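You operate a simulated robot arm through the tools that you are given. There is no shell and no other tool. Be economical: measure what you need, move in short steps, check, and stop when the job is done.

You run a simulated two-armed robot. Do the job below in one go: nothing can be reset, and whatever is moved stays where it is left.

JOB
Wipe up the spill on the top of the fitting bench with the cloth and put it back.

Only the result counts: the job must be done as asked and must still hold three seconds after the hand-in. Knocking over, shifting, dropping, spilling or breaking anything else fails it. Flat cloth is picked up by pressing the open fingertips on it (5 to 10 N) and closing them slowly along it; thin cloth reads only 2 to 8 mm in the jaws.

ROBOT AND FRAMES
Two 6-joint arms with two-finger grippers on one trunk, on a base that drives. Base frame: it is fixed to the floor where the robot stands at the start and does not move with it; the origin is under the middle of the robot, x ahead of it, y to its left, z up; the surface under the hand at the start is at about z = 0.84. Readings come in m, rad, newtons and seconds.
The left shoulder is at the start at [0.06, 0.143, 0.875], the right one opposite. With the tool pointing down near the work surface each hand reaches from about 0.3 to 0.72 m from the robot's upright axis, wherever it stands, measured 20 degrees to its own side. Payload 2.45 kg a hand.
The tool frame of a hand sits at the grasp point between the pads (the TCP): z along the fingers, y along the line on which they close. The tips reach 0.026 m beyond it. The gripper opens to 0.096 m. The gripper's body begins 0.069 m behind the TCP.
Orientation is that of the tool frame in the base frame, as a unit quaternion [w, x, y, z]. With the fingers straight down and closing along the base's y, the tool's x points along the base's -x, its y along +y and its z along -z.

CONTROLS
- The arms move only by the tool jog_arm. It takes "left_deltas", "right_deltas" or both (then of equal length, played together; a hand with none holds still); each is a list of rows, each a list of 7 numbers: the shift along the base's x, y, z in m, then the turn, a rotation vector about the base's x, y, z in rad, then the closure in counts, from 0 (fully open) to 255 (shut). In form: [[tx, ty, tz, wx, wy, wz, grip], ...]. A call has 1 to 10 rows; each row is the pose to reach, as a shift and turn from the pose commanded when the call began. A row lasts 0.2 s, in which the tool goes at most 0.05 m and 0.15 rad; a call with a longer step from one row to the next is refused whole, and so is a gripper value outside its range. Where a pose cannot be reached the arm comes as near as it can. A force on the tool above 40 N (or 10 N above the force at the start of the call, whichever is more), or a blocked arm, ends the call early, and 0.2 s more pass. Each finger halts on what it meets, pressing with about 22 N; the grip force reading is that of the motor and also rises with nothing between the fingers. The clock runs only during rows and for 0.2 s after the last one: add rows that repeat a pose to give the fingers time. The reply holds the time, the measured pose of the TCP, the force on the tool along the base axes, the opening and the grip force, in the units named above and with some noise, with the torque about the TCP (base axes, N m) and any sound that the robot's microphone picked up.
- Cameras (640 x 400 px; columns grow to the right, rows downward): "scene" is now at [0.1293, 0.0295, 1.4714]; the picture's right is [0.43, -0.90, -0.00], its down [-0.72, -0.35, -0.60] and it looks along [0.54, 0.26, -0.80] (base axes); focal length 274 px, centre (320, 200). "left" rides on the left gripper at [0.082, -0.003, -0.098] in its tool frame; the picture's right is [0.04, 1.00, 0.00], its down [-0.73, 0.03, -0.68] and it looks along [-0.68, 0.03, 0.73] (tool axes); focal length 256 px, centre (320, 200). "right" rides on the right gripper at [0.081, 0.003, -0.098] in its tool frame; the picture's right is [-0.04, 1.00, 0.00], its down [-0.73, -0.03, -0.68] and it looks along [-0.68, -0.03, 0.73] (tool axes); focal length 256 px, centre (320, 200).
- get_image(camera): a new picture of that camera. It takes no simulated time.
- raise_lower(by): slides the trunk up (or, below 0, down) by that many m; the arms and the scene camera ride with it, the base frame stays. It gives what a move gives, with no picture.
- steer(legs): drives the robot by 1 to 6 legs, each [ahead, turn to the left] in m and rad, along the robot's own axes; the way and the turn of a leg run together, so that a leg with both is an arc; at most 1.5 m and 3.142 rad a leg. The arms and the cameras ride along, it lands a little off, and it stops where it bumps. It gives what a move gives.
- aim_head(pan, tilt): turns the head with the scene camera to pan (to the left, within 1.501 rad either way) and tilt (down, from -0.506 to 1.204), counted from straight ahead of the robot. It gives what a move gives.
- point_at(camera, pixels): for up to 12 pixels [column, row] of the newest picture of that camera ("zoom" is the newest enlarged one), the place [x, y, z] in the base frame of the surface seen there, good to about 0.003 m. It takes no simulated time.
- inspect(camera, box): a new picture of the part [left, top, right, bottom] of that camera's present view, enlarged. It takes no simulated time.
- hand_in(): hands the job in; it is judged then, once.

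Go step by step. Measure first, check grasps and placings, and put right what went wrong. The budget is 80 turns and 58 pictures, counting those below and the enlarged ones. Unless the task says otherwise, let go and move clear before handing in, and close with one line.

The tools are called by a JSON object that holds its "api" and its "payload". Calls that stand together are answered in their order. jog_arm: Moves the arms, as the interface text tells. Its arguments: {"type":"object","properties":{"left_deltas":{"type":"array","items":{"type":"array","items":{"type":"number"}}},"right_deltas":{"type":"array","items":{"type":"array","items":{"type":"number"}}}},"required":[]} The other tools are called the same way: raise_lower (by) slides the trunk up or down; steer (legs) drives the base; aim_head (pan, tilt) turns the head that bears the scene camera; get_image (camera) takes a picture; point_at (camera, pixels) gives the place of the surface under pixels of a picture; inspect (camera, box) takes an enlarged picture of a part of a camera's view; hand_in () hands the job in.

At the start:

```text
t: 0.0
left_ee_pos: [0.4496, 0.3419, 1.0445]
left_orientation: [0.0, -0.001, 1.0, 0.0]
left_contact_force: [0.8, -0.3, 0.6]
left_ft_torque: [-0.01, -0.02, 0.01]
left_opening: 0.096
left_grasp_force: 0.1
right_ee_pos: [0.4369, -0.0417, 1.1287]
right_orientation: [0.0, -0.002, 1.0, 0.0]
right_contact_force: [0.4, -0.7, -0.1]
right_ft_torque: [0.0, 0.01, 0.01]
right_opening: 0.0957
right_grasp_force: 0.0
trunk travel left (down, up): [-0.5, 0.09]
robot x, y, heading: [0.0015, -0.0033, 0.004]
head pan, tilt: [0.447, 0.927]
```

scene: 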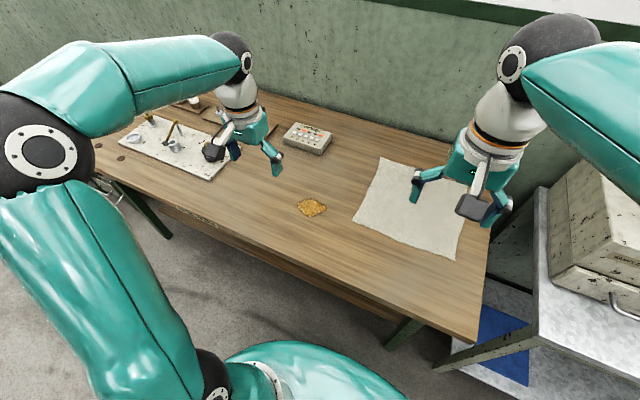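
right: 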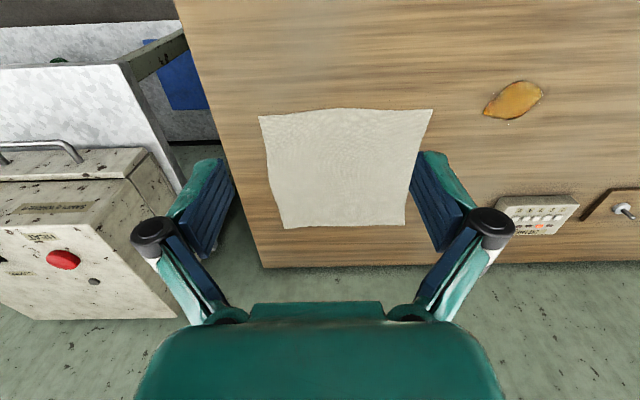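
left: 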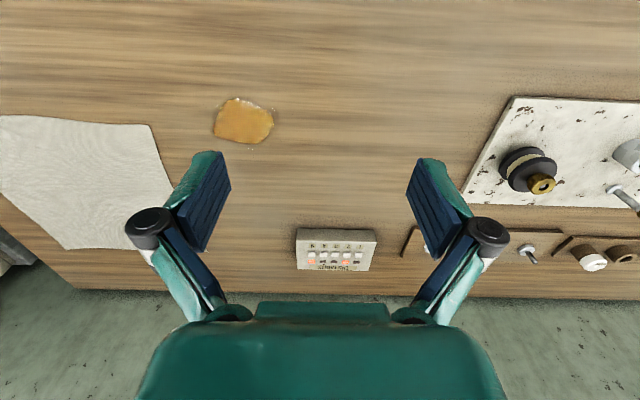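

The scene shows an orange spill near (312,207) and a flat cloth with corners near (380,158), (462,178), (455,260), (353,222). I'll measure both.

{"api": "point_at", "payload": {"camera": "scene", "pixels": [[380, 158], [455, 260], [353, 221], [390, 220], [297, 207], [326, 208], [312, 198], [312, 217], [330, 250], [307, 137], [478, 343], [440, 240]]}}

{"api": "point_at", "payload": {"camera": "right", "pixels": [[260, 117], [433, 109], [405, 226], [283, 228], [345, 165], [484, 112], [543, 92], [515, 83], [515, 117], [270, 266], [190, 60], [520, 215]]}}

{"api": "inspect", "payload": {"camera": "right", "box": [230, 70, 570, 282]}}

```text
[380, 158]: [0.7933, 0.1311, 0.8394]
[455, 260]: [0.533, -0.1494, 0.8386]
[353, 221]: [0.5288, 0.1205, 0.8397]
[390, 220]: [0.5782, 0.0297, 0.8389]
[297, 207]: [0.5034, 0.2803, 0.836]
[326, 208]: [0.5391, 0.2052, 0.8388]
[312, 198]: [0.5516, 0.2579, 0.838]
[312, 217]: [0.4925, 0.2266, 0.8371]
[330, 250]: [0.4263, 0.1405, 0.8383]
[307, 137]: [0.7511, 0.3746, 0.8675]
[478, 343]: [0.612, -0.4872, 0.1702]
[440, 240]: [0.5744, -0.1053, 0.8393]
```

```text
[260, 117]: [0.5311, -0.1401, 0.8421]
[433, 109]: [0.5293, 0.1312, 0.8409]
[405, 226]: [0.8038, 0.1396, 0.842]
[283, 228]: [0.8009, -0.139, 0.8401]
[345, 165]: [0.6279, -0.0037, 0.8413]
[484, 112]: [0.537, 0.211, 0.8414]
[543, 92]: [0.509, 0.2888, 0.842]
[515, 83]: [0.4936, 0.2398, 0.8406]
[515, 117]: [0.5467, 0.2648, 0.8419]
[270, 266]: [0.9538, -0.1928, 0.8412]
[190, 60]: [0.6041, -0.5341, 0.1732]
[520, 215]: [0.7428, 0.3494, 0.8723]
```

```text
1.88 times, centred on (400, 176) of right
```

zoom: 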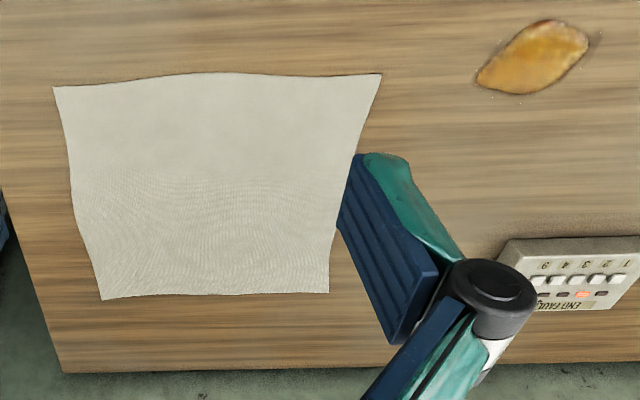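

The cloth spans x 0.53–0.80, y −0.14–0.135. The spill is centred at about (0.52, 0.247) and measures roughly 0.06 × 0.08 m. I'll move the right hand aside, then bring the left hand above the left part of the cloth.

{"api": "jog_arm", "payload": {"right_deltas": [[0, -0.03, 0, 0, 0, 0, 0], [0, -0.06, 0, 0, 0, 0, 0], [0, -0.09, 0, 0, 0, 0, 0], [0, -0.12, 0, 0, 0, 0, 0], [0, -0.15, 0, 0, 0, 0, 0], [0, -0.17, 0, 0, 0, 0, 0], [0, -0.17, 0, 0, 0, 0, 0], [0, -0.17, 0, 0, 0, 0, 0], [0, -0.17, 0, 0, 0, 0, 0], [0, -0.17, 0, 0, 0, 0, 0]], "left_deltas": [[0, 0, 0, 0, 0, 0, 50], [0, 0, 0, 0, 0, 0, 110], [0.022, -0.036, 0, 0, 0, 0, 110], [0.044, -0.072, 0, 0, 0, 0, 110], [0.066, -0.108, 0, 0, 0, 0, 110], [0.09, -0.146, -0.01, 0, 0, 0, 110], [0.114, -0.184, -0.02, 0, 0, 0, 110], [0.138, -0.222, -0.04, 0, 0, 0, 110], [0.16, -0.26, -0.06, 0, 0, 0, 110], [0.18, -0.29, -0.08, 0, 0, 0, 110]]}}

{"api": "get_image", "payload": {"camera": "scene"}}

{"api": "get_image", "payload": {"camera": "left"}}

```text
t: 2.2
left_ee_pos: [0.6326, 0.0528, 0.966]
left_orientation: [-0.001, -0.001, 1.0, 0.001]
left_contact_force: [0.0, -0.6, 0.0]
left_ft_torque: [0.01, 0.04, 0.0]
left_opening: 0.0547
left_grasp_force: 0.0
right_ee_pos: [0.4377, -0.2135, 1.1271]
right_orientation: [0.0, -0.002, 1.0, 0.0]
right_contact_force: [0.3, 0.1, -0.5]
right_ft_torque: [0.01, 0.02, -0.04]
right_opening: 0.0959
right_grasp_force: 0.0
trunk travel left (down, up): [-0.5, 0.09]
robot x, y, heading: [-0.0028, 0.0006, 0.002]
head pan, tilt: [0.447, 0.927]
```

```text
53 pictures are left
```

scene: 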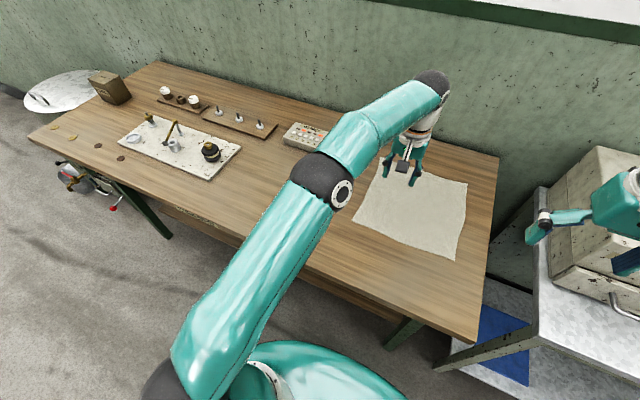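

```text
52 pictures are left
```

left: 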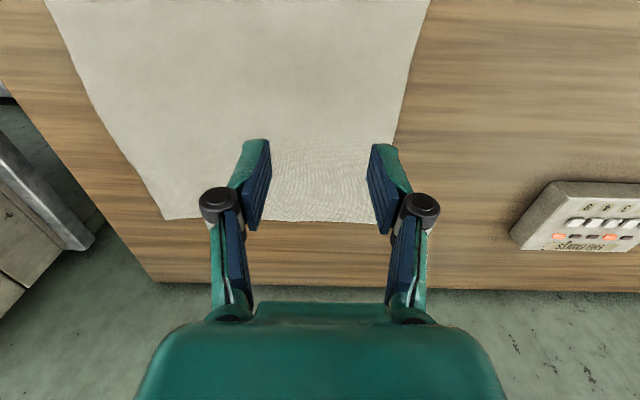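

The hand is over the cloth at (0.633, 0.053) with the fingers 0.055 m apart. Next I'll lower until the tips press.

{"api": "jog_arm", "payload": {"left_deltas": [[0, 0, -0.03, 0, 0, 0, 110], [0, 0, -0.06, 0, 0, 0, 110], [0, 0, -0.08, 0, 0, 0, 110], [0, 0, -0.09, 0, 0, 0, 110], [0, 0, -0.095, 0, 0, 0, 110], [0, 0, -0.095, 0, 0, 0, 110]]}}

```text
t: 3.6
left_ee_pos: [0.6324, 0.0515, 0.8718]
left_orientation: [-0.001, -0.002, 1.0, 0.0]
left_contact_force: [-0.2, -0.4, 0.8]
left_ft_torque: [0.01, 0.01, 0.0]
left_opening: 0.0543
left_grasp_force: 0.0
right_ee_pos: [0.437, -0.2127, 1.1282]
right_orientation: [0.0, -0.002, 1.0, 0.001]
right_contact_force: [0.5, 0.7, -0.1]
right_ft_torque: [-0.02, 0.0, 0.01]
right_opening: 0.0963
right_grasp_force: 0.1
trunk travel left (down, up): [-0.5, 0.09]
robot x, y, heading: [0.0021, -0.0015, -0.002]
head pan, tilt: [0.447, 0.927]
```

No contact yet at z 0.872, so I'll lower in small steps.

{"api": "jog_arm", "payload": {"left_deltas": [[0, 0, -0.003, 0, 0, 0, 110], [0, 0, -0.005, 0, 0, 0, 110], [0, 0, -0.006, 0, 0, 0, 110], [0, 0, -0.006, 0, 0, 0, 110]]}}

```text
t: 4.6
left_ee_pos: [0.6301, 0.0512, 0.8643]
left_orientation: [0.0, -0.002, 1.0, -0.001]
left_contact_force: [0.9, 0.3, 0.5]
left_ft_torque: [0.0, -0.01, -0.01]
left_opening: 0.0547
left_grasp_force: 0.3
right_ee_pos: [0.4367, -0.2132, 1.1297]
right_orientation: [0.0, -0.002, 1.0, 0.0]
right_contact_force: [0.0, 0.1, -0.3]
right_ft_torque: [0.01, -0.01, 0.01]
right_opening: 0.0961
right_grasp_force: 0.1
trunk travel left (down, up): [-0.5, 0.09]
robot x, y, heading: [-0.0002, 0.0036, 0.003]
head pan, tilt: [0.447, 0.927]
```

{"api": "jog_arm", "payload": {"left_deltas": [[0, 0, -0.001, 0, 0, 0, 110], [0, 0, -0.002, 0, 0, 0, 110], [0, 0, -0.002, 0, 0, 0, 110]]}}

```text
t: 5.4
left_ee_pos: [0.6279, 0.0517, 0.8646]
left_orientation: [0.002, -0.002, 1.0, 0.0]
left_contact_force: [2.1, 0.5, 15.0]
left_ft_torque: [0.02, -0.01, 0.0]
left_opening: 0.056
left_grasp_force: 4.9
right_ee_pos: [0.4357, -0.2125, 1.1289]
right_orientation: [0.0, -0.002, 1.0, 0.0]
right_contact_force: [-0.1, 0.0, -0.1]
right_ft_torque: [0.02, 0.01, 0.02]
right_opening: 0.096
right_grasp_force: 0.0
trunk travel left (down, up): [-0.5, 0.09]
robot x, y, heading: [0.0024, -0.0004, -0.002]
head pan, tilt: [0.447, 0.927]
```

The tips press with 15 N, so I'll ease up 0.8 mm and close slowly.

{"api": "jog_arm", "payload": {"left_deltas": [[0, 0, 0.0008, 0, 0, 0, 110], [0, 0, 0.0008, 0, 0, 0, 120], [0, 0, 0.0008, 0, 0, 0, 132], [0, 0, 0.0008, 0, 0, 0, 144], [0, 0, 0.0008, 0, 0, 0, 156], [0, 0, 0.0008, 0, 0, 0, 168], [0, 0, 0.0008, 0, 0, 0, 180], [0, 0, 0.0008, 0, 0, 0, 192], [0, 0, 0.0008, 0, 0, 0, 204], [0, 0, 0.0008, 0, 0, 0, 216]]}}

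{"api": "jog_arm", "payload": {"left_deltas": [[0, 0, 0, 0, 0, 0, 226], [0, 0, 0, 0, 0, 0, 236], [0, 0, 0, 0, 0, 0, 246], [0, 0, 0, 0, 0, 0, 255], [0, 0, 0, 0, 0, 0, 255], [0, 0, 0, 0, 0, 0, 255]]}}

{"api": "get_image", "payload": {"camera": "left"}}

```text
t: 7.6
left_ee_pos: [0.6277, 0.052, 0.8647]
left_orientation: [0.002, -0.002, 1.0, 0.0]
left_contact_force: [-0.8, 1.8, 23.7]
left_ft_torque: [0.12, 0.09, -0.01]
left_opening: 0.0174
left_grasp_force: 3.6
right_ee_pos: [0.4354, -0.2134, 1.1299]
right_orientation: [0.001, -0.002, 1.0, 0.001]
right_contact_force: [0.3, 0.0, -0.3]
right_ft_torque: [0.05, 0.01, 0.03]
right_opening: 0.0959
right_grasp_force: 0.1
trunk travel left (down, up): [-0.5, 0.09]
robot x, y, heading: [0.0004, 0.0006, 0.001]
head pan, tilt: [0.447, 0.927]
```

```text
t: 9.0
left_ee_pos: [0.6286, 0.0517, 0.8673]
left_orientation: [0.001, -0.002, 1.0, -0.001]
left_contact_force: [1.3, 2.0, 13.2]
left_ft_torque: [0.03, 0.14, -0.03]
left_opening: 0.0036
left_grasp_force: 29.3
right_ee_pos: [0.4349, -0.2118, 1.1297]
right_orientation: [0.0, -0.002, 1.0, 0.0]
right_contact_force: [-0.6, 0.4, -0.5]
right_ft_torque: [-0.02, 0.01, 0.01]
right_opening: 0.0958
right_grasp_force: 0.1
trunk travel left (down, up): [-0.5, 0.09]
robot x, y, heading: [-0.0026, 0.0014, 0.0]
head pan, tilt: [0.447, 0.927]
```

```text
51 pictures are left
```

left: 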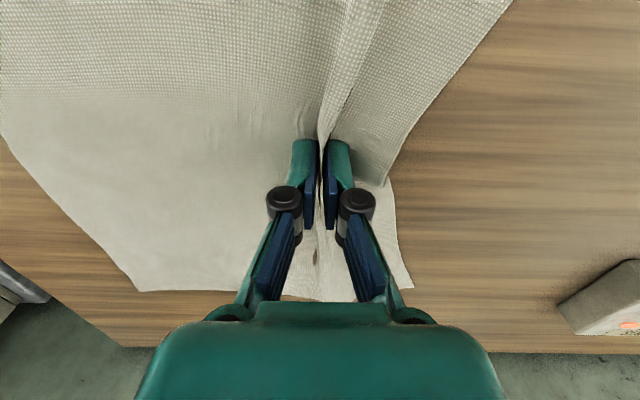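

The cloth is pinched (3.6 mm, 29 N) with a fold standing between the pads. I'll drag it over the spill, nearly flat on the bench.

{"api": "jog_arm", "payload": {"left_deltas": [[0, 0, 0.001, 0, 0, 0, 255], [-0.012, 0.022, 0.002, 0, 0, 0, 255], [-0.024, 0.044, 0.002, 0, 0, 0, 255], [-0.036, 0.066, 0.002, 0, 0, 0, 255], [-0.048, 0.088, 0.002, 0, 0, 0, 255], [-0.06, 0.11, 0.002, 0, 0, 0, 255], [-0.072, 0.132, 0.002, 0, 0, 0, 255], [-0.084, 0.154, 0.002, 0, 0, 0, 255], [-0.096, 0.176, 0.002, 0, 0, 0, 255], [-0.107, 0.195, 0.002, 0, 0, 0, 255]]}}

{"api": "get_image", "payload": {"camera": "left"}}

{"api": "get_image", "payload": {"camera": "scene"}}

```text
t: 11.2
left_ee_pos: [0.5209, 0.2446, 0.8662]
left_orientation: [0.0, -0.001, 1.0, 0.0]
left_contact_force: [-1.9, -2.0, 24.6]
left_ft_torque: [-0.11, -0.01, 0.0]
left_opening: 0.0014
left_grasp_force: 23.1
right_ee_pos: [0.4371, -0.2126, 1.1302]
right_orientation: [0.0, -0.001, 1.0, 0.0]
right_contact_force: [-0.3, 0.6, -0.4]
right_ft_torque: [-0.02, -0.03, -0.01]
right_opening: 0.096
right_grasp_force: 0.1
trunk travel left (down, up): [-0.5, 0.09]
robot x, y, heading: [0.0016, -0.0018, -0.004]
head pan, tilt: [0.447, 0.927]
```

```text
50 pictures are left
```

left: 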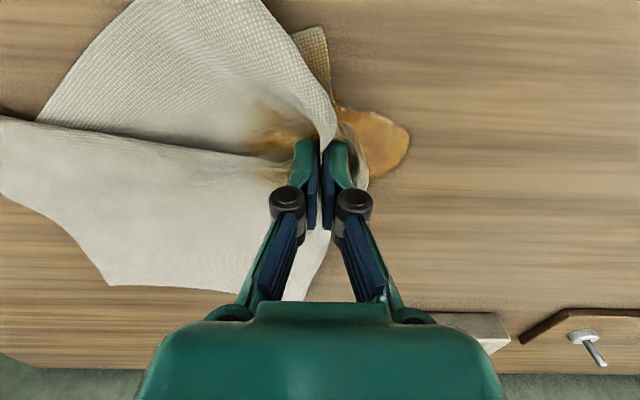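

```text
49 pictures are left
```

scene: 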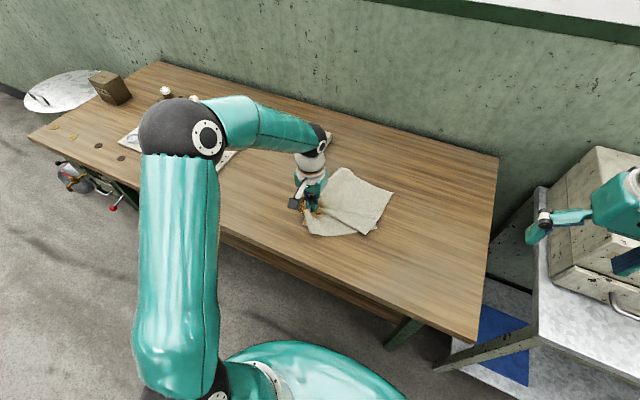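

The cloth is soaking it up; a patch remains at (380,140), to the left (+y) of and just nearer than the tips. I'll wipe over it in strokes with a little less pressure.

{"api": "jog_arm", "payload": {"left_deltas": [[0, 0.02, 0.001, 0, 0, 0, 255], [0, 0.045, 0.001, 0, 0, 0, 255], [0, 0.07, 0.001, 0, 0, 0, 255], [-0.02, 0.07, 0.001, 0, 0, 0, 255], [-0.02, 0.045, 0.001, 0, 0, 0, 255], [-0.02, 0.015, 0.001, 0, 0, 0, 255], [-0.02, -0.01, 0.001, 0, 0, 0, 255], [-0.04, -0.01, 0.001, 0, 0, 0, 255], [-0.04, 0.03, 0.001, 0, 0, 0, 255], [-0.04, 0.07, 0.001, 0, 0, 0, 255]]}}

{"api": "get_image", "payload": {"camera": "left"}}

```text
t: 13.4
left_ee_pos: [0.4825, 0.3147, 0.8678]
left_orientation: [-0.002, -0.002, 1.0, -0.001]
left_contact_force: [0.7, -1.0, -0.5]
left_ft_torque: [0.0, -0.01, -0.01]
left_opening: 0.0021
left_grasp_force: 20.0
right_ee_pos: [0.4369, -0.2123, 1.1285]
right_orientation: [0.0, -0.002, 1.0, 0.0]
right_contact_force: [-0.2, 0.6, -0.6]
right_ft_torque: [0.01, -0.04, -0.03]
right_opening: 0.096
right_grasp_force: 0.2
trunk travel left (down, up): [-0.5, 0.09]
robot x, y, heading: [0.0003, 0.0014, 0.0]
head pan, tilt: [0.447, 0.927]
```

```text
48 pictures are left
```

left: 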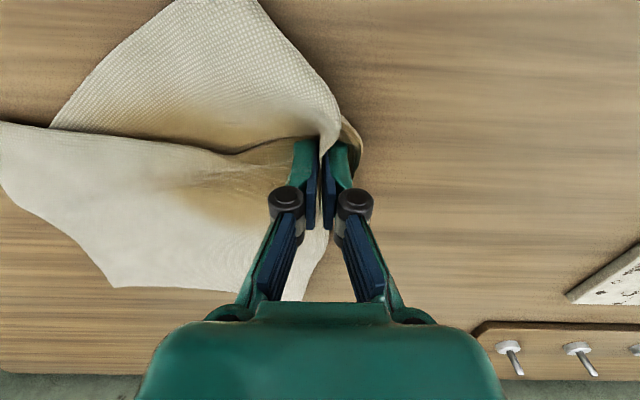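

No residue shows ahead of the hand. I'll do a second pass with light pressure over the whole area, ending away to the right so the bench is exposed.

{"api": "jog_arm", "payload": {"left_deltas": [[0, -0.04, -0.0015, 0, 0, 0, 255], [0, -0.085, -0.0015, 0, 0, 0, 255], [0.02, -0.125, -0.0015, 0, 0, 0, 255], [0.02, -0.08, -0.0015, 0, 0, 0, 255], [0.02, -0.035, -0.0015, 0, 0, 0, 255], [0.04, -0.02, -0.0015, 0, 0, 0, 255], [0.04, -0.065, -0.0015, 0, 0, 0, 255], [0.04, -0.11, -0.0015, 0, 0, 0, 255], [0.06, -0.14, -0.0015, 0, 0, 0, 255], [0.06, -0.1, -0.0015, 0, 0, 0, 255]]}}

{"api": "jog_arm", "payload": {"left_deltas": [[0, 0.04, 0, 0, 0, 0, 255], [0, 0.07, 0, 0, 0, 0, 255], [0.02, 0.06, 0, 0, 0, 0, 255], [0.02, 0.02, 0, 0, 0, 0, 255], [0.02, -0.025, 0, 0, 0, 0, 255], [0.02, -0.065, 0, 0, 0, 0, 255], [0.03, -0.1, 0, 0, 0, 0, 255], [0.03, -0.1, 0, 0, 0, 0, 255]]}}

{"api": "get_image", "payload": {"camera": "left"}}

{"api": "get_image", "payload": {"camera": "scene"}}

```text
t: 15.6
left_ee_pos: [0.5417, 0.2188, 0.8676]
left_orientation: [0.002, -0.001, 1.0, -0.001]
left_contact_force: [2.0, 0.8, 13.0]
left_ft_torque: [-0.03, -0.06, 0.01]
left_opening: 0.0035
left_grasp_force: 19.1
right_ee_pos: [0.4358, -0.2123, 1.1292]
right_orientation: [0.001, -0.002, 1.0, 0.0]
right_contact_force: [0.2, 0.2, 0.5]
right_ft_torque: [-0.03, -0.04, 0.01]
right_opening: 0.0962
right_grasp_force: 0.1
trunk travel left (down, up): [-0.5, 0.09]
robot x, y, heading: [-0.0031, 0.0017, -0.002]
head pan, tilt: [0.447, 0.927]
```

```text
t: 17.4
left_ee_pos: [0.5737, 0.1182, 0.8647]
left_orientation: [0.002, -0.001, 1.0, -0.001]
left_contact_force: [1.2, -4.1, 8.4]
left_ft_torque: [-0.43, -0.07, 0.0]
left_opening: 0.002
left_grasp_force: 19.4
right_ee_pos: [0.4354, -0.213, 1.1293]
right_orientation: [0.0, -0.001, 1.0, -0.001]
right_contact_force: [0.8, 0.1, -0.6]
right_ft_torque: [-0.05, 0.01, 0.01]
right_opening: 0.0961
right_grasp_force: 0.1
trunk travel left (down, up): [-0.5, 0.09]
robot x, y, heading: [-0.0021, -0.0005, -0.002]
head pan, tilt: [0.447, 0.927]
```

```text
47 pictures are left
```

left: 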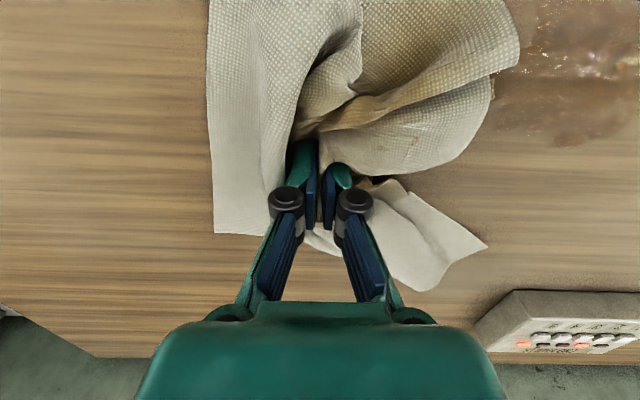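

```text
46 pictures are left
```

scene: 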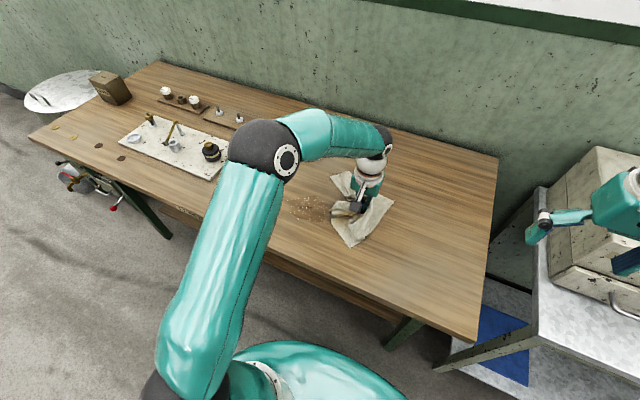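

Some smear and flecks remain around scene (310,207). I'll zoom in and measure it.

{"api": "inspect", "payload": {"camera": "scene", "box": [240, 160, 400, 260]}}

```text
4.00 times, centred on (320, 210) of scene
```

zoom: 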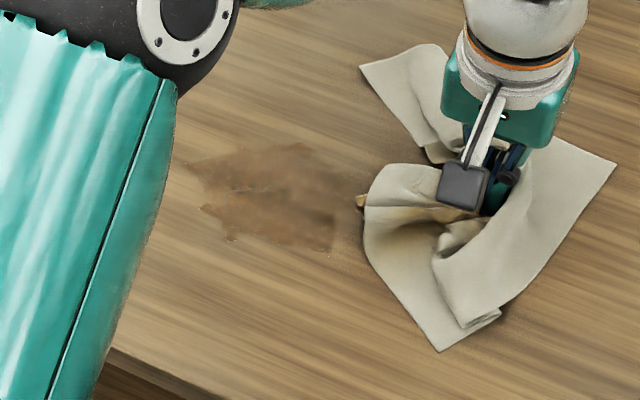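

{"api": "point_at", "payload": {"camera": "zoom", "pixels": [[185, 165], [300, 145], [230, 240], [330, 250], [270, 200], [360, 200], [200, 210], [370, 260], [440, 350]]}}

```text
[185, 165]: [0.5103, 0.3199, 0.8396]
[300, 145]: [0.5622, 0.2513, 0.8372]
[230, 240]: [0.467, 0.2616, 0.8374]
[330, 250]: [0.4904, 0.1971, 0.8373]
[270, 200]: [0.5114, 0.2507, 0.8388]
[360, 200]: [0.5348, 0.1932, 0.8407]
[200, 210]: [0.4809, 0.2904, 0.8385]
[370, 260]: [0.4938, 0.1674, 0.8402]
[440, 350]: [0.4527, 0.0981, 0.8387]
```

A thin film remains over x 0.465–0.565, y 0.18–0.32. I'll wipe back and forth in lanes across it.

{"api": "jog_arm", "payload": {"left_deltas": [[-0.01, 0.045, 0, 0, 0, 0, 255], [-0.01, 0.09, 0, 0, 0, 0, 255], [-0.01, 0.135, 0, 0, 0, 0, 255], [-0.01, 0.18, 0, 0, 0, 0, 255], [-0.03, 0.2, 0, 0, 0, 0, 255], [-0.03, 0.155, 0, 0, 0, 0, 255], [-0.03, 0.11, 0, 0, 0, 0, 255], [-0.03, 0.065, 0, 0, 0, 0, 255], [-0.05, 0.065, 0, 0, 0, 0, 255], [-0.05, 0.11, 0, 0, 0, 0, 255]]}}

{"api": "jog_arm", "payload": {"left_deltas": [[0, 0.045, 0, 0, 0, 0, 255], [0, 0.09, 0, 0, 0, 0, 255], [-0.02, 0.11, 0, 0, 0, 0, 255], [-0.02, 0.065, 0, 0, 0, 0, 255], [-0.02, 0.02, 0, 0, 0, 0, 255], [-0.02, -0.025, 0, 0, 0, 0, 255], [-0.04, -0.045, 0, 0, 0, 0, 255], [-0.04, 0, 0, 0, 0, 0, 255], [-0.04, 0.045, 0, 0, 0, 0, 255], [-0.04, 0.09, 0, 0, 0, 0, 255]]}}

{"api": "jog_arm", "payload": {"left_deltas": [[-0.015, 0, 0, 0, 0, 0, 255], [-0.015, -0.045, 0, 0, 0, 0, 255], [-0.015, -0.09, 0, 0, 0, 0, 255], [-0.015, -0.135, 0, 0, 0, 0, 255], [0.02, -0.16, 0, 0, 0, 0, 255], [0.06, -0.18, 0, 0, 0, 0, 255], [0.09, -0.2, 0, 0, 0, 0, 255], [0.09, -0.2, 0, 0, 0, 0, 255]]}}

{"api": "inspect", "payload": {"camera": "scene", "box": [240, 160, 400, 260]}}

{"api": "get_image", "payload": {"camera": "left"}}

```text
t: 19.6
left_ee_pos: [0.5216, 0.2296, 0.8664]
left_orientation: [0.003, -0.002, 1.0, 0.002]
left_contact_force: [-0.8, -3.8, 39.6]
left_ft_torque: [-0.13, 0.1, -0.01]
left_opening: 0.003
left_grasp_force: 21.8
right_ee_pos: [0.435, -0.2132, 1.1303]
right_orientation: [0.001, -0.002, 1.0, 0.001]
right_contact_force: [0.1, 0.2, -0.1]
right_ft_torque: [-0.03, 0.01, 0.01]
right_opening: 0.0961
right_grasp_force: 0.2
trunk travel left (down, up): [-0.5, 0.09]
robot x, y, heading: [0.0002, -0.0003, -0.003]
head pan, tilt: [0.447, 0.927]
```

```text
t: 21.8
left_ee_pos: [0.4815, 0.3175, 0.8657]
left_orientation: [0.004, -0.001, 1.0, 0.003]
left_contact_force: [-2.2, -6.7, 55.7]
left_ft_torque: [0.06, 0.04, 0.07]
left_opening: 0.0012
left_grasp_force: 20.1
right_ee_pos: [0.4336, -0.2142, 1.1303]
right_orientation: [0.0, -0.002, 1.0, 0.001]
right_contact_force: [0.1, 0.4, 0.6]
right_ft_torque: [-0.04, 0.0, 0.02]
right_opening: 0.0962
right_grasp_force: 0.0
trunk travel left (down, up): [-0.5, 0.09]
robot x, y, heading: [-0.0006, -0.0013, 0.002]
head pan, tilt: [0.447, 0.927]
```

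```text
t: 23.6
left_ee_pos: [0.5717, 0.1196, 0.8669]
left_orientation: [0.003, -0.002, 1.0, -0.001]
left_contact_force: [0.5, 0.8, 19.5]
left_ft_torque: [0.05, -0.02, 0.0]
left_opening: 0.0045
left_grasp_force: 23.7
right_ee_pos: [0.4355, -0.2127, 1.1301]
right_orientation: [0.0, -0.002, 1.0, 0.0]
right_contact_force: [0.5, 0.4, 0.5]
right_ft_torque: [0.03, -0.03, -0.01]
right_opening: 0.0962
right_grasp_force: 0.1
trunk travel left (down, up): [-0.5, 0.09]
robot x, y, heading: [0.0027, -0.0017, 0.004]
head pan, tilt: [0.447, 0.927]
```

```text
4.00 times, centred on (320, 210) of scene
```

zoom: 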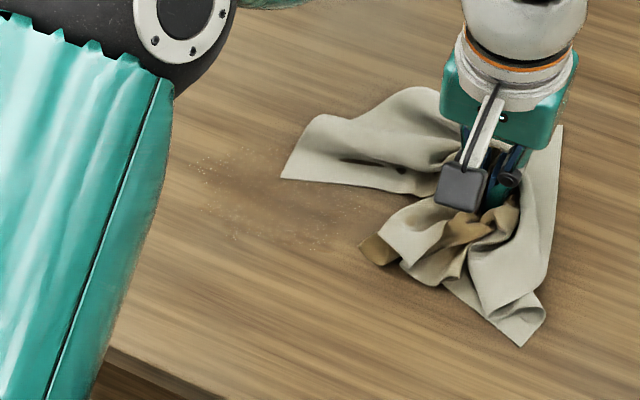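

```text
43 pictures are left
```

left: 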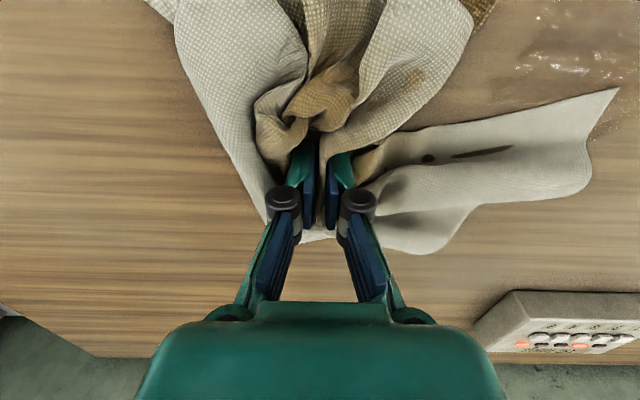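

The film is thinner but still visible at zoom (230–360, 160–240). I'll do another pass, 1 mm higher to limit the force, with strokes along x.

{"api": "jog_arm", "payload": {"left_deltas": [[-0.01, 0.04, 0.001, 0, 0, 0, 255], [0, 0.07, 0.001, 0, 0, 0, 255], [-0.04, 0.07, 0.001, 0, 0, 0, 255], [-0.08, 0.07, 0.001, 0, 0, 0, 255], [-0.12, 0.075, 0.001, 0, 0, 0, 255], [-0.12, 0.1, 0.001, 0, 0, 0, 255], [-0.08, 0.1, 0.001, 0, 0, 0, 255], [-0.04, 0.1, 0.001, 0, 0, 0, 255], [0, 0.1, 0.001, 0, 0, 0, 255], [0, 0.125, 0.001, 0, 0, 0, 255]]}}

{"api": "jog_arm", "payload": {"left_deltas": [[-0.04, 0, 0, 0, 0, 0, 255], [-0.08, 0, 0, 0, 0, 0, 255], [-0.12, 0, 0, 0, 0, 0, 255], [-0.12, 0.025, 0, 0, 0, 0, 255], [-0.08, 0.025, 0, 0, 0, 0, 255], [-0.04, 0.025, 0, 0, 0, 0, 255], [0, 0.025, 0, 0, 0, 0, 255], [0, 0.05, 0, 0, 0, 0, 255], [-0.04, 0.05, 0, 0, 0, 0, 255], [-0.08, 0.05, 0, 0, 0, 0, 255]]}}

{"api": "jog_arm", "payload": {"left_deltas": [[-0.04, 0, 0, 0, 0, 0, 255], [-0.04, 0.025, 0, 0, 0, 0, 255], [0, 0.025, 0, 0, 0, 0, 255], [0.04, 0.025, 0, 0, 0, 0, 255], [0.07, 0.025, 0, 0, 0, 0, 255], [0.065, -0.02, 0, 0, 0, 0, 255], [0.065, -0.065, 0, 0, 0, 0, 255], [0.065, -0.11, 0, 0, 0, 0, 255], [0.065, -0.155, 0, 0, 0, 0, 255], [0.08, -0.19, 0, 0, 0, 0, 255]]}}

{"api": "inspect", "payload": {"camera": "scene", "box": [240, 160, 400, 260]}}

```text
t: 25.8
left_ee_pos: [0.5757, 0.2457, 0.8674]
left_orientation: [0.001, -0.002, 1.0, 0.0]
left_contact_force: [0.5, 0.4, 3.6]
left_ft_torque: [-0.05, 0.05, -0.02]
left_opening: 0.004
left_grasp_force: 25.2
right_ee_pos: [0.4374, -0.2128, 1.1299]
right_orientation: [0.0, -0.002, 1.0, 0.0]
right_contact_force: [0.1, 0.8, 0.0]
right_ft_torque: [0.01, -0.02, -0.02]
right_opening: 0.0958
right_grasp_force: 0.1
trunk travel left (down, up): [-0.5, 0.09]
robot x, y, heading: [-0.0008, 0.0043, -0.0]
head pan, tilt: [0.447, 0.927]
```

```text
t: 28.0
left_ee_pos: [0.4879, 0.2934, 0.8674]
left_orientation: [-0.001, -0.002, 1.0, 0.0]
left_contact_force: [0.2, 1.1, 0.6]
left_ft_torque: [0.0, -0.03, 0.01]
left_opening: 0.0027
left_grasp_force: 20.1
right_ee_pos: [0.4357, -0.2127, 1.1288]
right_orientation: [0.0, -0.002, 1.0, 0.0]
right_contact_force: [0.7, 0.6, -0.3]
right_ft_torque: [0.01, -0.02, -0.04]
right_opening: 0.0958
right_grasp_force: 0.0
trunk travel left (down, up): [-0.5, 0.09]
robot x, y, heading: [0.0015, 0.0021, 0.0]
head pan, tilt: [0.447, 0.927]
```

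```text
t: 30.2
left_ee_pos: [0.5714, 0.1006, 0.8657]
left_orientation: [0.001, -0.001, 1.0, -0.001]
left_contact_force: [-0.1, 0.4, 23.0]
left_ft_torque: [0.12, 0.11, -0.01]
left_opening: 0.0017
left_grasp_force: 20.4
right_ee_pos: [0.435, -0.2134, 1.1315]
right_orientation: [0.001, -0.002, 1.0, 0.0]
right_contact_force: [-0.6, -0.1, -0.4]
right_ft_torque: [0.0, -0.01, 0.0]
right_opening: 0.096
right_grasp_force: 0.1
trunk travel left (down, up): [-0.5, 0.09]
robot x, y, heading: [0.002, -0.0028, 0.002]
head pan, tilt: [0.447, 0.927]
```

```text
4.00 times, centred on (320, 210) of scene
```

zoom: 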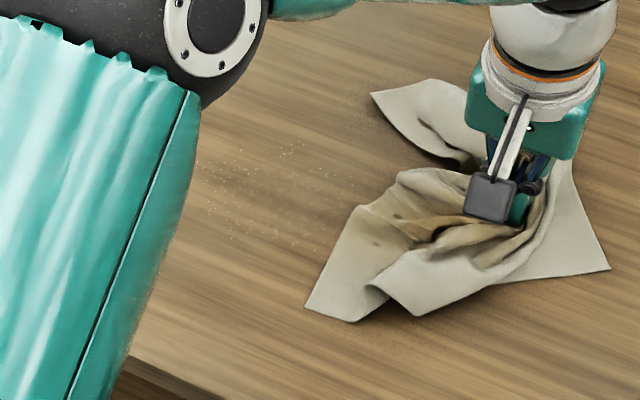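

The film has almost gone and only fine flecks remain. I'll measure their extent before a last pass.

{"api": "point_at", "payload": {"camera": "zoom", "pixels": [[200, 165], [290, 145], [235, 235], [320, 250], [260, 185], [340, 195]]}}

{"api": "get_image", "payload": {"camera": "left"}}

```text
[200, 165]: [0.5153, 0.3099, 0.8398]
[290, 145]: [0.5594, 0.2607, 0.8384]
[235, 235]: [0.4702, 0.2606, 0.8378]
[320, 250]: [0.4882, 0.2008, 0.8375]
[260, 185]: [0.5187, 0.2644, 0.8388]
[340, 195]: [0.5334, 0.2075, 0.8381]
```

```text
41 pictures are left
```

left: 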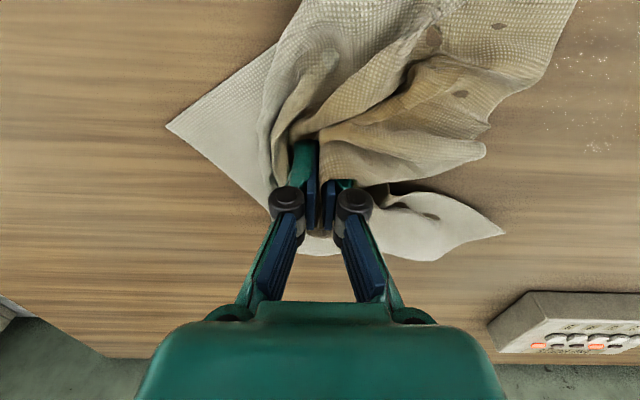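

I'll make another full pass in y lanes with firmer pressure.

{"api": "jog_arm", "payload": {"left_deltas": [[0, 0.045, 0, 0, 0, 0, 255], [0, 0.09, 0, 0, 0, 0, 255], [0, 0.135, -0.001, 0, 0, 0, 255], [0, 0.18, -0.001, 0, 0, 0, 255], [-0.01, 0.22, -0.001, 0, 0, 0, 255], [-0.02, 0.18, -0.001, 0, 0, 0, 255], [-0.02, 0.135, -0.001, 0, 0, 0, 255], [-0.02, 0.09, 0, 0, 0, 0, 255], [-0.04, 0.09, 0, 0, 0, 0, 255], [-0.04, 0.135, -0.001, 0, 0, 0, 255]]}}

{"api": "jog_arm", "payload": {"left_deltas": [[0, 0.045, 0, 0, 0, 0, 255], [0, 0.09, 0, 0, 0, 0, 255], [-0.02, 0.09, 0, 0, 0, 0, 255], [-0.02, 0.045, 0, 0, 0, 0, 255], [-0.02, 0, 0, 0, 0, 0, 255], [-0.02, -0.045, 0, 0, 0, 0, 255], [-0.04, -0.045, 0, 0, 0, 0, 255], [-0.04, 0, 0, 0, 0, 0, 255], [-0.04, 0.045, 0, 0, 0, 0, 255], [-0.04, 0.08, 0, 0, 0, 0, 255]]}}

{"api": "jog_arm", "payload": {"left_deltas": [[-0.02, 0, 0, 0, 0, 0, 255], [-0.02, -0.045, 0, 0, 0, 0, 255], [-0.02, -0.09, 0, 0, 0, 0, 255], [-0.02, -0.135, 0, 0, 0, 0, 255], [0.02, -0.155, 0.001, 0, 0, 0, 255], [0.05, -0.18, 0.001, 0, 0, 0, 255], [0.08, -0.21, 0.001, 0, 0, 0, 255], [0.08, -0.23, 0.001, 0, 0, 0, 255]]}}

{"api": "inspect", "payload": {"camera": "scene", "box": [240, 160, 400, 260]}}

```text
t: 32.4
left_ee_pos: [0.5328, 0.2419, 0.8661]
left_orientation: [-0.001, -0.002, 1.0, 0.0]
left_contact_force: [1.0, 1.5, 3.2]
left_ft_torque: [0.01, 0.01, -0.01]
left_opening: 0.0033
left_grasp_force: 19.0
right_ee_pos: [0.4354, -0.2123, 1.1283]
right_orientation: [0.0, -0.002, 1.0, 0.0]
right_contact_force: [0.1, 0.1, -1.0]
right_ft_torque: [0.0, -0.02, -0.01]
right_opening: 0.0958
right_grasp_force: 0.0
trunk travel left (down, up): [-0.5, 0.09]
robot x, y, heading: [-0.0025, 0.001, -0.003]
head pan, tilt: [0.447, 0.927]
```

```text
t: 34.6
left_ee_pos: [0.4912, 0.3179, 0.8665]
left_orientation: [0.001, -0.002, 1.0, 0.0]
left_contact_force: [-0.4, 0.6, 15.6]
left_ft_torque: [0.14, -0.03, 0.01]
left_opening: 0.0016
left_grasp_force: 21.9
right_ee_pos: [0.4358, -0.2126, 1.1285]
right_orientation: [0.0, -0.002, 1.0, 0.0]
right_contact_force: [-0.4, 0.0, 0.4]
right_ft_torque: [-0.01, 0.01, 0.02]
right_opening: 0.0959
right_grasp_force: 0.1
trunk travel left (down, up): [-0.5, 0.09]
robot x, y, heading: [0.001, -0.0032, -0.001]
head pan, tilt: [0.447, 0.927]
```

```text
t: 36.4
left_ee_pos: [0.5738, 0.0856, 0.8666]
left_orientation: [0.004, -0.001, 1.0, -0.001]
left_contact_force: [0.7, 1.7, 27.8]
left_ft_torque: [-0.09, 0.1, -0.03]
left_opening: 0.0023
left_grasp_force: 23.1
right_ee_pos: [0.4346, -0.2127, 1.13]
right_orientation: [0.001, -0.002, 1.0, -0.001]
right_contact_force: [0.1, -0.6, 0.6]
right_ft_torque: [0.0, 0.0, 0.0]
right_opening: 0.0959
right_grasp_force: 0.0
trunk travel left (down, up): [-0.5, 0.09]
robot x, y, heading: [-0.0024, -0.0012, 0.003]
head pan, tilt: [0.447, 0.927]
```

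```text
4.00 times, centred on (320, 210) of scene
```

zoom: 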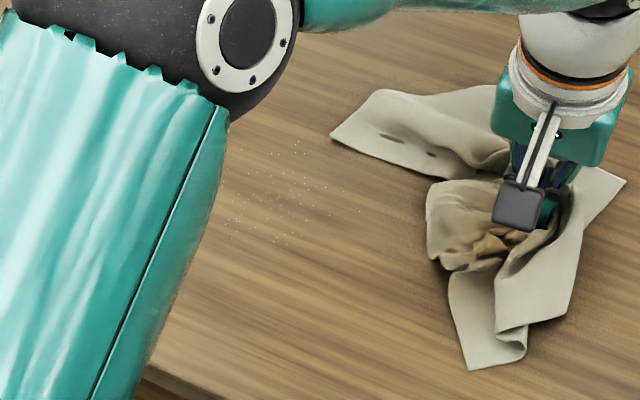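

Only sparse flecks are left, so I'll do one more pass with x-direction lanes.

{"api": "jog_arm", "payload": {"left_deltas": [[0, 0.05, 0, 0, 0, 0, 255], [0, 0.09, 0, 0, 0, 0, 255], [-0.04, 0.1, 0, 0, 0, 0, 255], [-0.08, 0.1, 0, 0, 0, 0, 255], [-0.12, 0.105, 0, 0, 0, 0, 255], [-0.12, 0.125, 0, 0, 0, 0, 255], [-0.08, 0.125, 0, 0, 0, 0, 255], [-0.04, 0.125, 0, 0, 0, 0, 255], [0, 0.125, 0, 0, 0, 0, 255], [0, 0.145, 0, 0, 0, 0, 255]]}}

{"api": "jog_arm", "payload": {"left_deltas": [[-0.04, 0, 0, 0, 0, 0, 255], [-0.08, 0, 0, 0, 0, 0, 255], [-0.12, 0, 0, 0, 0, 0, 255], [-0.12, 0.02, 0, 0, 0, 0, 255], [-0.08, 0.02, 0, 0, 0, 0, 255], [-0.04, 0.02, 0, 0, 0, 0, 255], [0, 0.02, 0, 0, 0, 0, 255], [0, 0.04, 0, 0, 0, 0, 255], [-0.04, 0.04, 0, 0, 0, 0, 255], [-0.08, 0.04, 0, 0, 0, 0, 255]]}}

{"api": "jog_arm", "payload": {"left_deltas": [[-0.04, 0, 0, 0, 0, 0, 255], [-0.04, 0.02, 0, 0, 0, 0, 255], [0, 0.02, 0, 0, 0, 0, 255], [0.04, 0.02, 0, 0, 0, 0, 255], [0.08, 0.02, 0, 0, 0, 0, 255], [0.08, 0.045, 0, 0, 0, 0, 255], [0.04, 0.045, 0, 0, 0, 0, 255], [0, 0.045, 0, 0, 0, 0, 255], [0, 0.01, 0, 0, 0, 0, 255], [0, -0.035, 0, 0, 0, 0, 255]]}}

{"api": "jog_arm", "payload": {"left_deltas": [[0.01, -0.03, 0, 0, 0, 0, 255], [0.03, -0.06, 0, 0, 0, 0, 255], [0.05, -0.1, 0, 0, 0, 0, 255], [0.07, -0.14, 0, 0, 0, 0, 255], [0.08, -0.18, 0.001, 0, 0, 0, 255]]}}

{"api": "inspect", "payload": {"camera": "scene", "box": [240, 160, 400, 260]}}

```text
t: 38.6
left_ee_pos: [0.5735, 0.234, 0.8658]
left_orientation: [0.001, -0.002, 1.0, 0.0]
left_contact_force: [-0.6, -4.7, 8.5]
left_ft_torque: [-1.13, -0.1, -0.07]
left_opening: 0.0028
left_grasp_force: 20.3
right_ee_pos: [0.4355, -0.2121, 1.1283]
right_orientation: [0.0, -0.001, 1.0, 0.0]
right_contact_force: [0.1, -0.4, 0.5]
right_ft_torque: [-0.03, 0.03, -0.01]
right_opening: 0.0957
right_grasp_force: 0.2
trunk travel left (down, up): [-0.5, 0.09]
robot x, y, heading: [-0.0006, -0.0026, 0.003]
head pan, tilt: [0.447, 0.927]
```

```text
t: 40.8
left_ee_pos: [0.4899, 0.2736, 0.8666]
left_orientation: [0.0, -0.001, 1.0, 0.0]
left_contact_force: [-0.9, 0.1, 3.9]
left_ft_torque: [-0.06, 0.0, 0.03]
left_opening: 0.0033
left_grasp_force: 18.7
right_ee_pos: [0.4355, -0.2126, 1.1294]
right_orientation: [0.0, -0.001, 1.0, 0.0]
right_contact_force: [0.5, 0.4, -0.3]
right_ft_torque: [0.01, -0.01, -0.06]
right_opening: 0.0959
right_grasp_force: 0.0
trunk travel left (down, up): [-0.5, 0.09]
robot x, y, heading: [0.002, 0.0022, 0.001]
head pan, tilt: [0.447, 0.927]
```

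```text
t: 43.0
left_ee_pos: [0.49, 0.2371, 0.8658]
left_orientation: [-0.001, -0.002, 1.0, 0.0]
left_contact_force: [-0.4, 6.1, 13.9]
left_ft_torque: [0.16, 0.0, 0.05]
left_opening: 0.0036
left_grasp_force: 28.0
right_ee_pos: [0.4363, -0.2141, 1.1282]
right_orientation: [0.001, -0.003, 1.0, 0.001]
right_contact_force: [0.3, 0.4, -0.3]
right_ft_torque: [-0.03, -0.02, -0.01]
right_opening: 0.0959
right_grasp_force: 0.0
trunk travel left (down, up): [-0.5, 0.09]
robot x, y, heading: [-0.0004, 0.0038, -0.0]
head pan, tilt: [0.447, 0.927]
```

```text
t: 44.2
left_ee_pos: [0.5753, 0.0555, 0.8672]
left_orientation: [0.002, -0.002, 1.0, 0.0]
left_contact_force: [-0.2, -1.9, 16.5]
left_ft_torque: [-0.21, -0.07, -0.02]
left_opening: 0.0014
left_grasp_force: 19.2
right_ee_pos: [0.4347, -0.2129, 1.1292]
right_orientation: [0.0, -0.002, 1.0, 0.0]
right_contact_force: [-0.5, 0.0, -0.5]
right_ft_torque: [0.03, 0.0, 0.01]
right_opening: 0.0961
right_grasp_force: 0.0
trunk travel left (down, up): [-0.5, 0.09]
robot x, y, heading: [-0.0032, 0.0001, -0.001]
head pan, tilt: [0.447, 0.927]
```

```text
4.00 times, centred on (320, 210) of scene
```

zoom: 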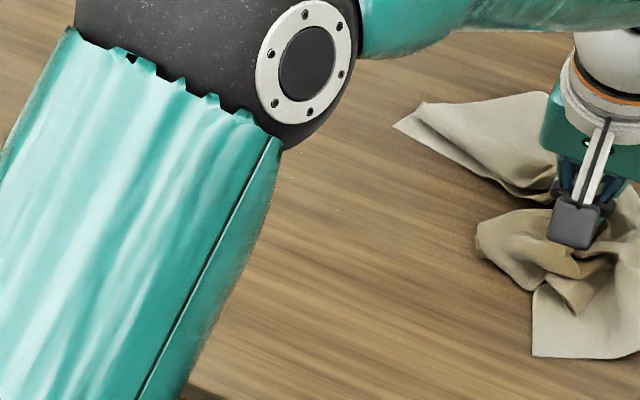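

The wiped area looks clean, apart from the part hidden behind the arm. I'll carry the cloth to its original place by dragging it lightly, then look from clear of it.

{"api": "jog_arm", "payload": {"left_deltas": [[0, 0, 0.004, 0, 0, 0, 255], [0.015, -0.02, 0.006, 0, 0, 0, 255], [0.035, -0.05, 0.006, 0, 0, 0, 255], [0.055, -0.08, 0.006, 0, 0, 0, 255], [0.075, -0.08, 0.006, 0, 0, 0, 255], [0.09, -0.06, 0.006, 0, 0, 0, 255], [0.09, -0.03, 0.004, 0, 0, 0, 255], [0.09, -0.03, 0.003, 0, 0, 0, 255]]}}

{"api": "get_image", "payload": {"camera": "scene"}}

{"api": "get_image", "payload": {"camera": "left"}}

{"api": "inspect", "payload": {"camera": "right", "box": [320, 0, 640, 200]}}

```text
t: 46.0
left_ee_pos: [0.6575, 0.0276, 0.8693]
left_orientation: [0.0, -0.001, 1.0, 0.0]
left_contact_force: [-0.7, -0.7, -0.2]
left_ft_torque: [0.02, -0.01, 0.02]
left_opening: 0.0039
left_grasp_force: 21.9
left hand out of reach, approached as far as the arm can: row 5, 6, 7, 8
right_ee_pos: [0.4369, -0.2148, 1.1296]
right_orientation: [0.0, -0.002, 1.0, 0.001]
right_contact_force: [1.5, -0.8, 0.0]
right_ft_torque: [0.04, 0.0, 0.02]
right_opening: 0.0962
right_grasp_force: 0.0
trunk travel left (down, up): [-0.5, 0.09]
robot x, y, heading: [0.0009, -0.0002, -0.003]
head pan, tilt: [0.447, 0.927]
```

```text
38 pictures are left
```

scene: 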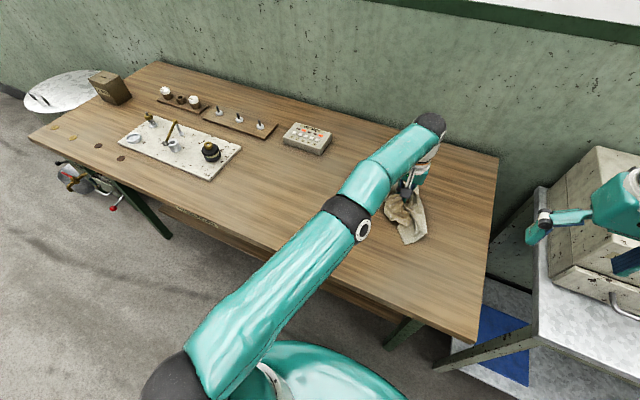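

```text
37 pictures are left
```

left: 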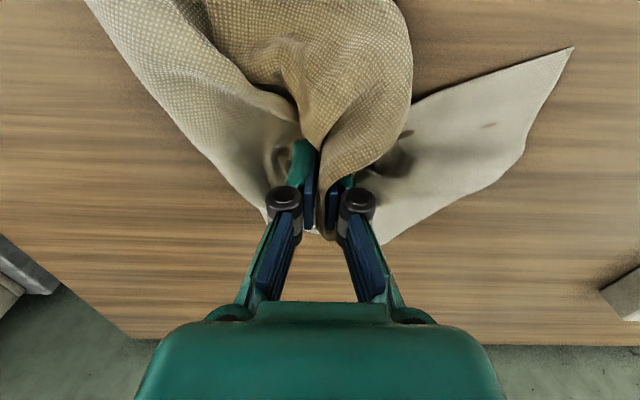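

```text
2.00 times, centred on (480, 100) of right
```

zoom: 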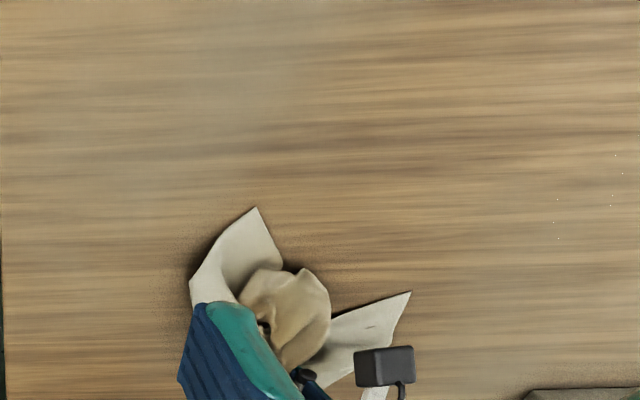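

A few flecks remain at the zoom's right, around (560–620, 155–240). I'll measure them and wipe once more.

{"api": "point_at", "payload": {"camera": "zoom", "pixels": [[615, 155], [622, 173], [612, 200], [556, 200], [558, 238]]}}

{"api": "point_at", "payload": {"camera": "left", "pixels": [[410, 100], [470, 150], [570, 50], [150, 60], [200, 140]]}}

```text
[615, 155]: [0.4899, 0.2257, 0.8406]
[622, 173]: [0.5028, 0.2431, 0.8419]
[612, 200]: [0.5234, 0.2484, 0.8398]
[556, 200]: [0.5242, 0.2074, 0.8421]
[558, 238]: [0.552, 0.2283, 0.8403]
```

```text
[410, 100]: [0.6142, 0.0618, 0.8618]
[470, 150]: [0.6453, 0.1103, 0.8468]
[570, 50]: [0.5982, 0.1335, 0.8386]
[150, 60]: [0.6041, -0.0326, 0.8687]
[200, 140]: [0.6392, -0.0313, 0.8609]
```

I'll go back for one more pass over x 0.48–0.56, y 0.19–0.27.

{"api": "jog_arm", "payload": {"left_deltas": [[-0.03, 0.03, 0, 0, 0, 0, 255], [-0.06, 0.06, 0, 0, 0, 0, 255], [-0.08, 0.1, 0, 0, 0, 0, 255], [-0.095, 0.14, -0.002, 0, 0, 0, 255], [-0.095, 0.18, -0.003, 0, 0, 0, 255], [-0.095, 0.22, -0.003, 0, 0, 0, 255], [-0.11, 0.26, -0.003, 0, 0, 0, 255], [-0.115, 0.22, -0.003, 0, 0, 0, 255], [-0.115, 0.18, -0.003, 0, 0, 0, 255], [-0.115, 0.15, -0.003, 0, 0, 0, 255]]}}

{"api": "jog_arm", "payload": {"left_deltas": [[-0.015, 0, 0, 0, 0, 0, 255], [-0.015, 0.04, 0, 0, 0, 0, 255], [-0.015, 0.08, 0, 0, 0, 0, 255], [-0.02, 0.11, 0, 0, 0, 0, 255], [-0.03, 0.11, 0, 0, 0, 0, 255], [-0.03, 0.07, 0, 0, 0, 0, 255], [-0.03, 0.03, 0, 0, 0, 0, 255], [-0.03, 0, 0, 0, 0, 0, 255], [-0.045, 0, 0, 0, 0, 0, 255], [-0.045, 0.04, 0, 0, 0, 0, 255]]}}

{"api": "jog_arm", "payload": {"left_deltas": [[0, 0.04, 0, 0, 0, 0, 255], [-0.015, 0.06, 0, 0, 0, 0, 255], [-0.02, 0.02, 0, 0, 0, 0, 255], [-0.02, -0.02, 0, 0, 0, 0, 255], [0, -0.06, 0.001, 0, 0, 0, 255], [0.04, -0.08, 0.003, 0, 0, 0, 255], [0.08, -0.1, 0.003, 0, 0, 0, 255], [0.12, -0.13, 0.003, 0, 0, 0, 255], [0.15, -0.16, 0.003, 0, 0, 0, 255], [0.16, -0.19, 0.003, 0, 0, 0, 255]]}}

{"api": "inspect", "payload": {"camera": "right", "box": [320, 0, 640, 200]}}

{"api": "inspect", "payload": {"camera": "scene", "box": [240, 120, 496, 280]}}

```text
t: 48.2
left_ee_pos: [0.5399, 0.1763, 0.8684]
left_orientation: [0.001, -0.002, 1.0, 0.0]
left_contact_force: [-0.7, 2.4, 32.3]
left_ft_torque: [0.08, 0.31, 0.01]
left_opening: 0.0015
left_grasp_force: 18.5
right_ee_pos: [0.4345, -0.214, 1.1308]
right_orientation: [0.001, -0.001, 1.0, 0.0]
right_contact_force: [0.1, 0.1, -0.2]
right_ft_torque: [0.0, 0.01, -0.01]
right_opening: 0.0961
right_grasp_force: 0.1
trunk travel left (down, up): [-0.5, 0.09]
robot x, y, heading: [-0.0009, -0.0021, 0.002]
head pan, tilt: [0.447, 0.927]
```

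```text
t: 49.0
left_ee_pos: [0.5278, 0.2412, 0.8687]
left_orientation: [0.004, -0.003, 1.0, 0.0]
left_contact_force: [-1.6, 1.5, 20.7]
left_ft_torque: [0.15, 0.25, 0.01]
left_opening: 0.0033
left_grasp_force: 26.9
right_ee_pos: [0.4361, -0.2141, 1.1301]
right_orientation: [0.0, -0.002, 1.0, 0.001]
right_contact_force: [-0.6, 0.1, 0.3]
right_ft_torque: [-0.01, 0.02, 0.0]
right_opening: 0.096
right_grasp_force: 0.0
trunk travel left (down, up): [-0.5, 0.09]
robot x, y, heading: [-0.0024, -0.0001, 0.001]
head pan, tilt: [0.447, 0.927]
stopped in row 3 (left hand): the force on the tool passed its limit at 45 N (the readings are from after the stop); the commanded pose is now the measured one
```

```text
t: 50.9
left_ee_pos: [0.6567, 0.0997, 0.8666]
left_orientation: [-0.014, 0.006, 1.0, 0.007]
left_contact_force: [-2.0, -0.5, 6.8]
left_ft_torque: [-0.01, 0.03, 0.01]
left_opening: 0.0039
left_grasp_force: 21.0
left hand out of reach, approached as far as the arm can: row 9
right_ee_pos: [0.4357, -0.2133, 1.1286]
right_orientation: [0.0, -0.001, 1.0, -0.001]
right_contact_force: [-0.3, -0.6, -0.1]
right_ft_torque: [0.03, 0.02, 0.01]
right_opening: 0.096
right_grasp_force: 0.1
trunk travel left (down, up): [-0.5, 0.09]
robot x, y, heading: [0.0003, 0.0007, -0.001]
head pan, tilt: [0.447, 0.927]
stopped in row 9 (left hand): the force on the tool passed its limit at 87 N (the readings are from after the stop); the commanded pose is now the measured one
```

```text
2.00 times, centred on (480, 100) of right
```

zoom: 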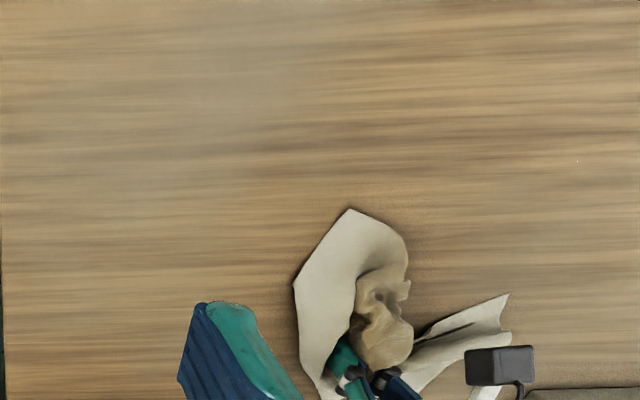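

```text
2.50 times, centred on (368, 200) of scene
```

zoom: 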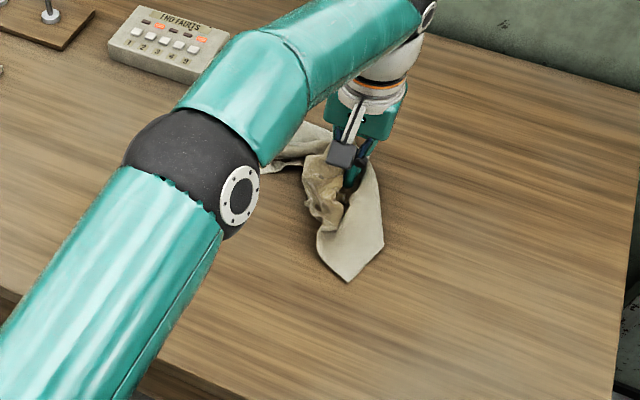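

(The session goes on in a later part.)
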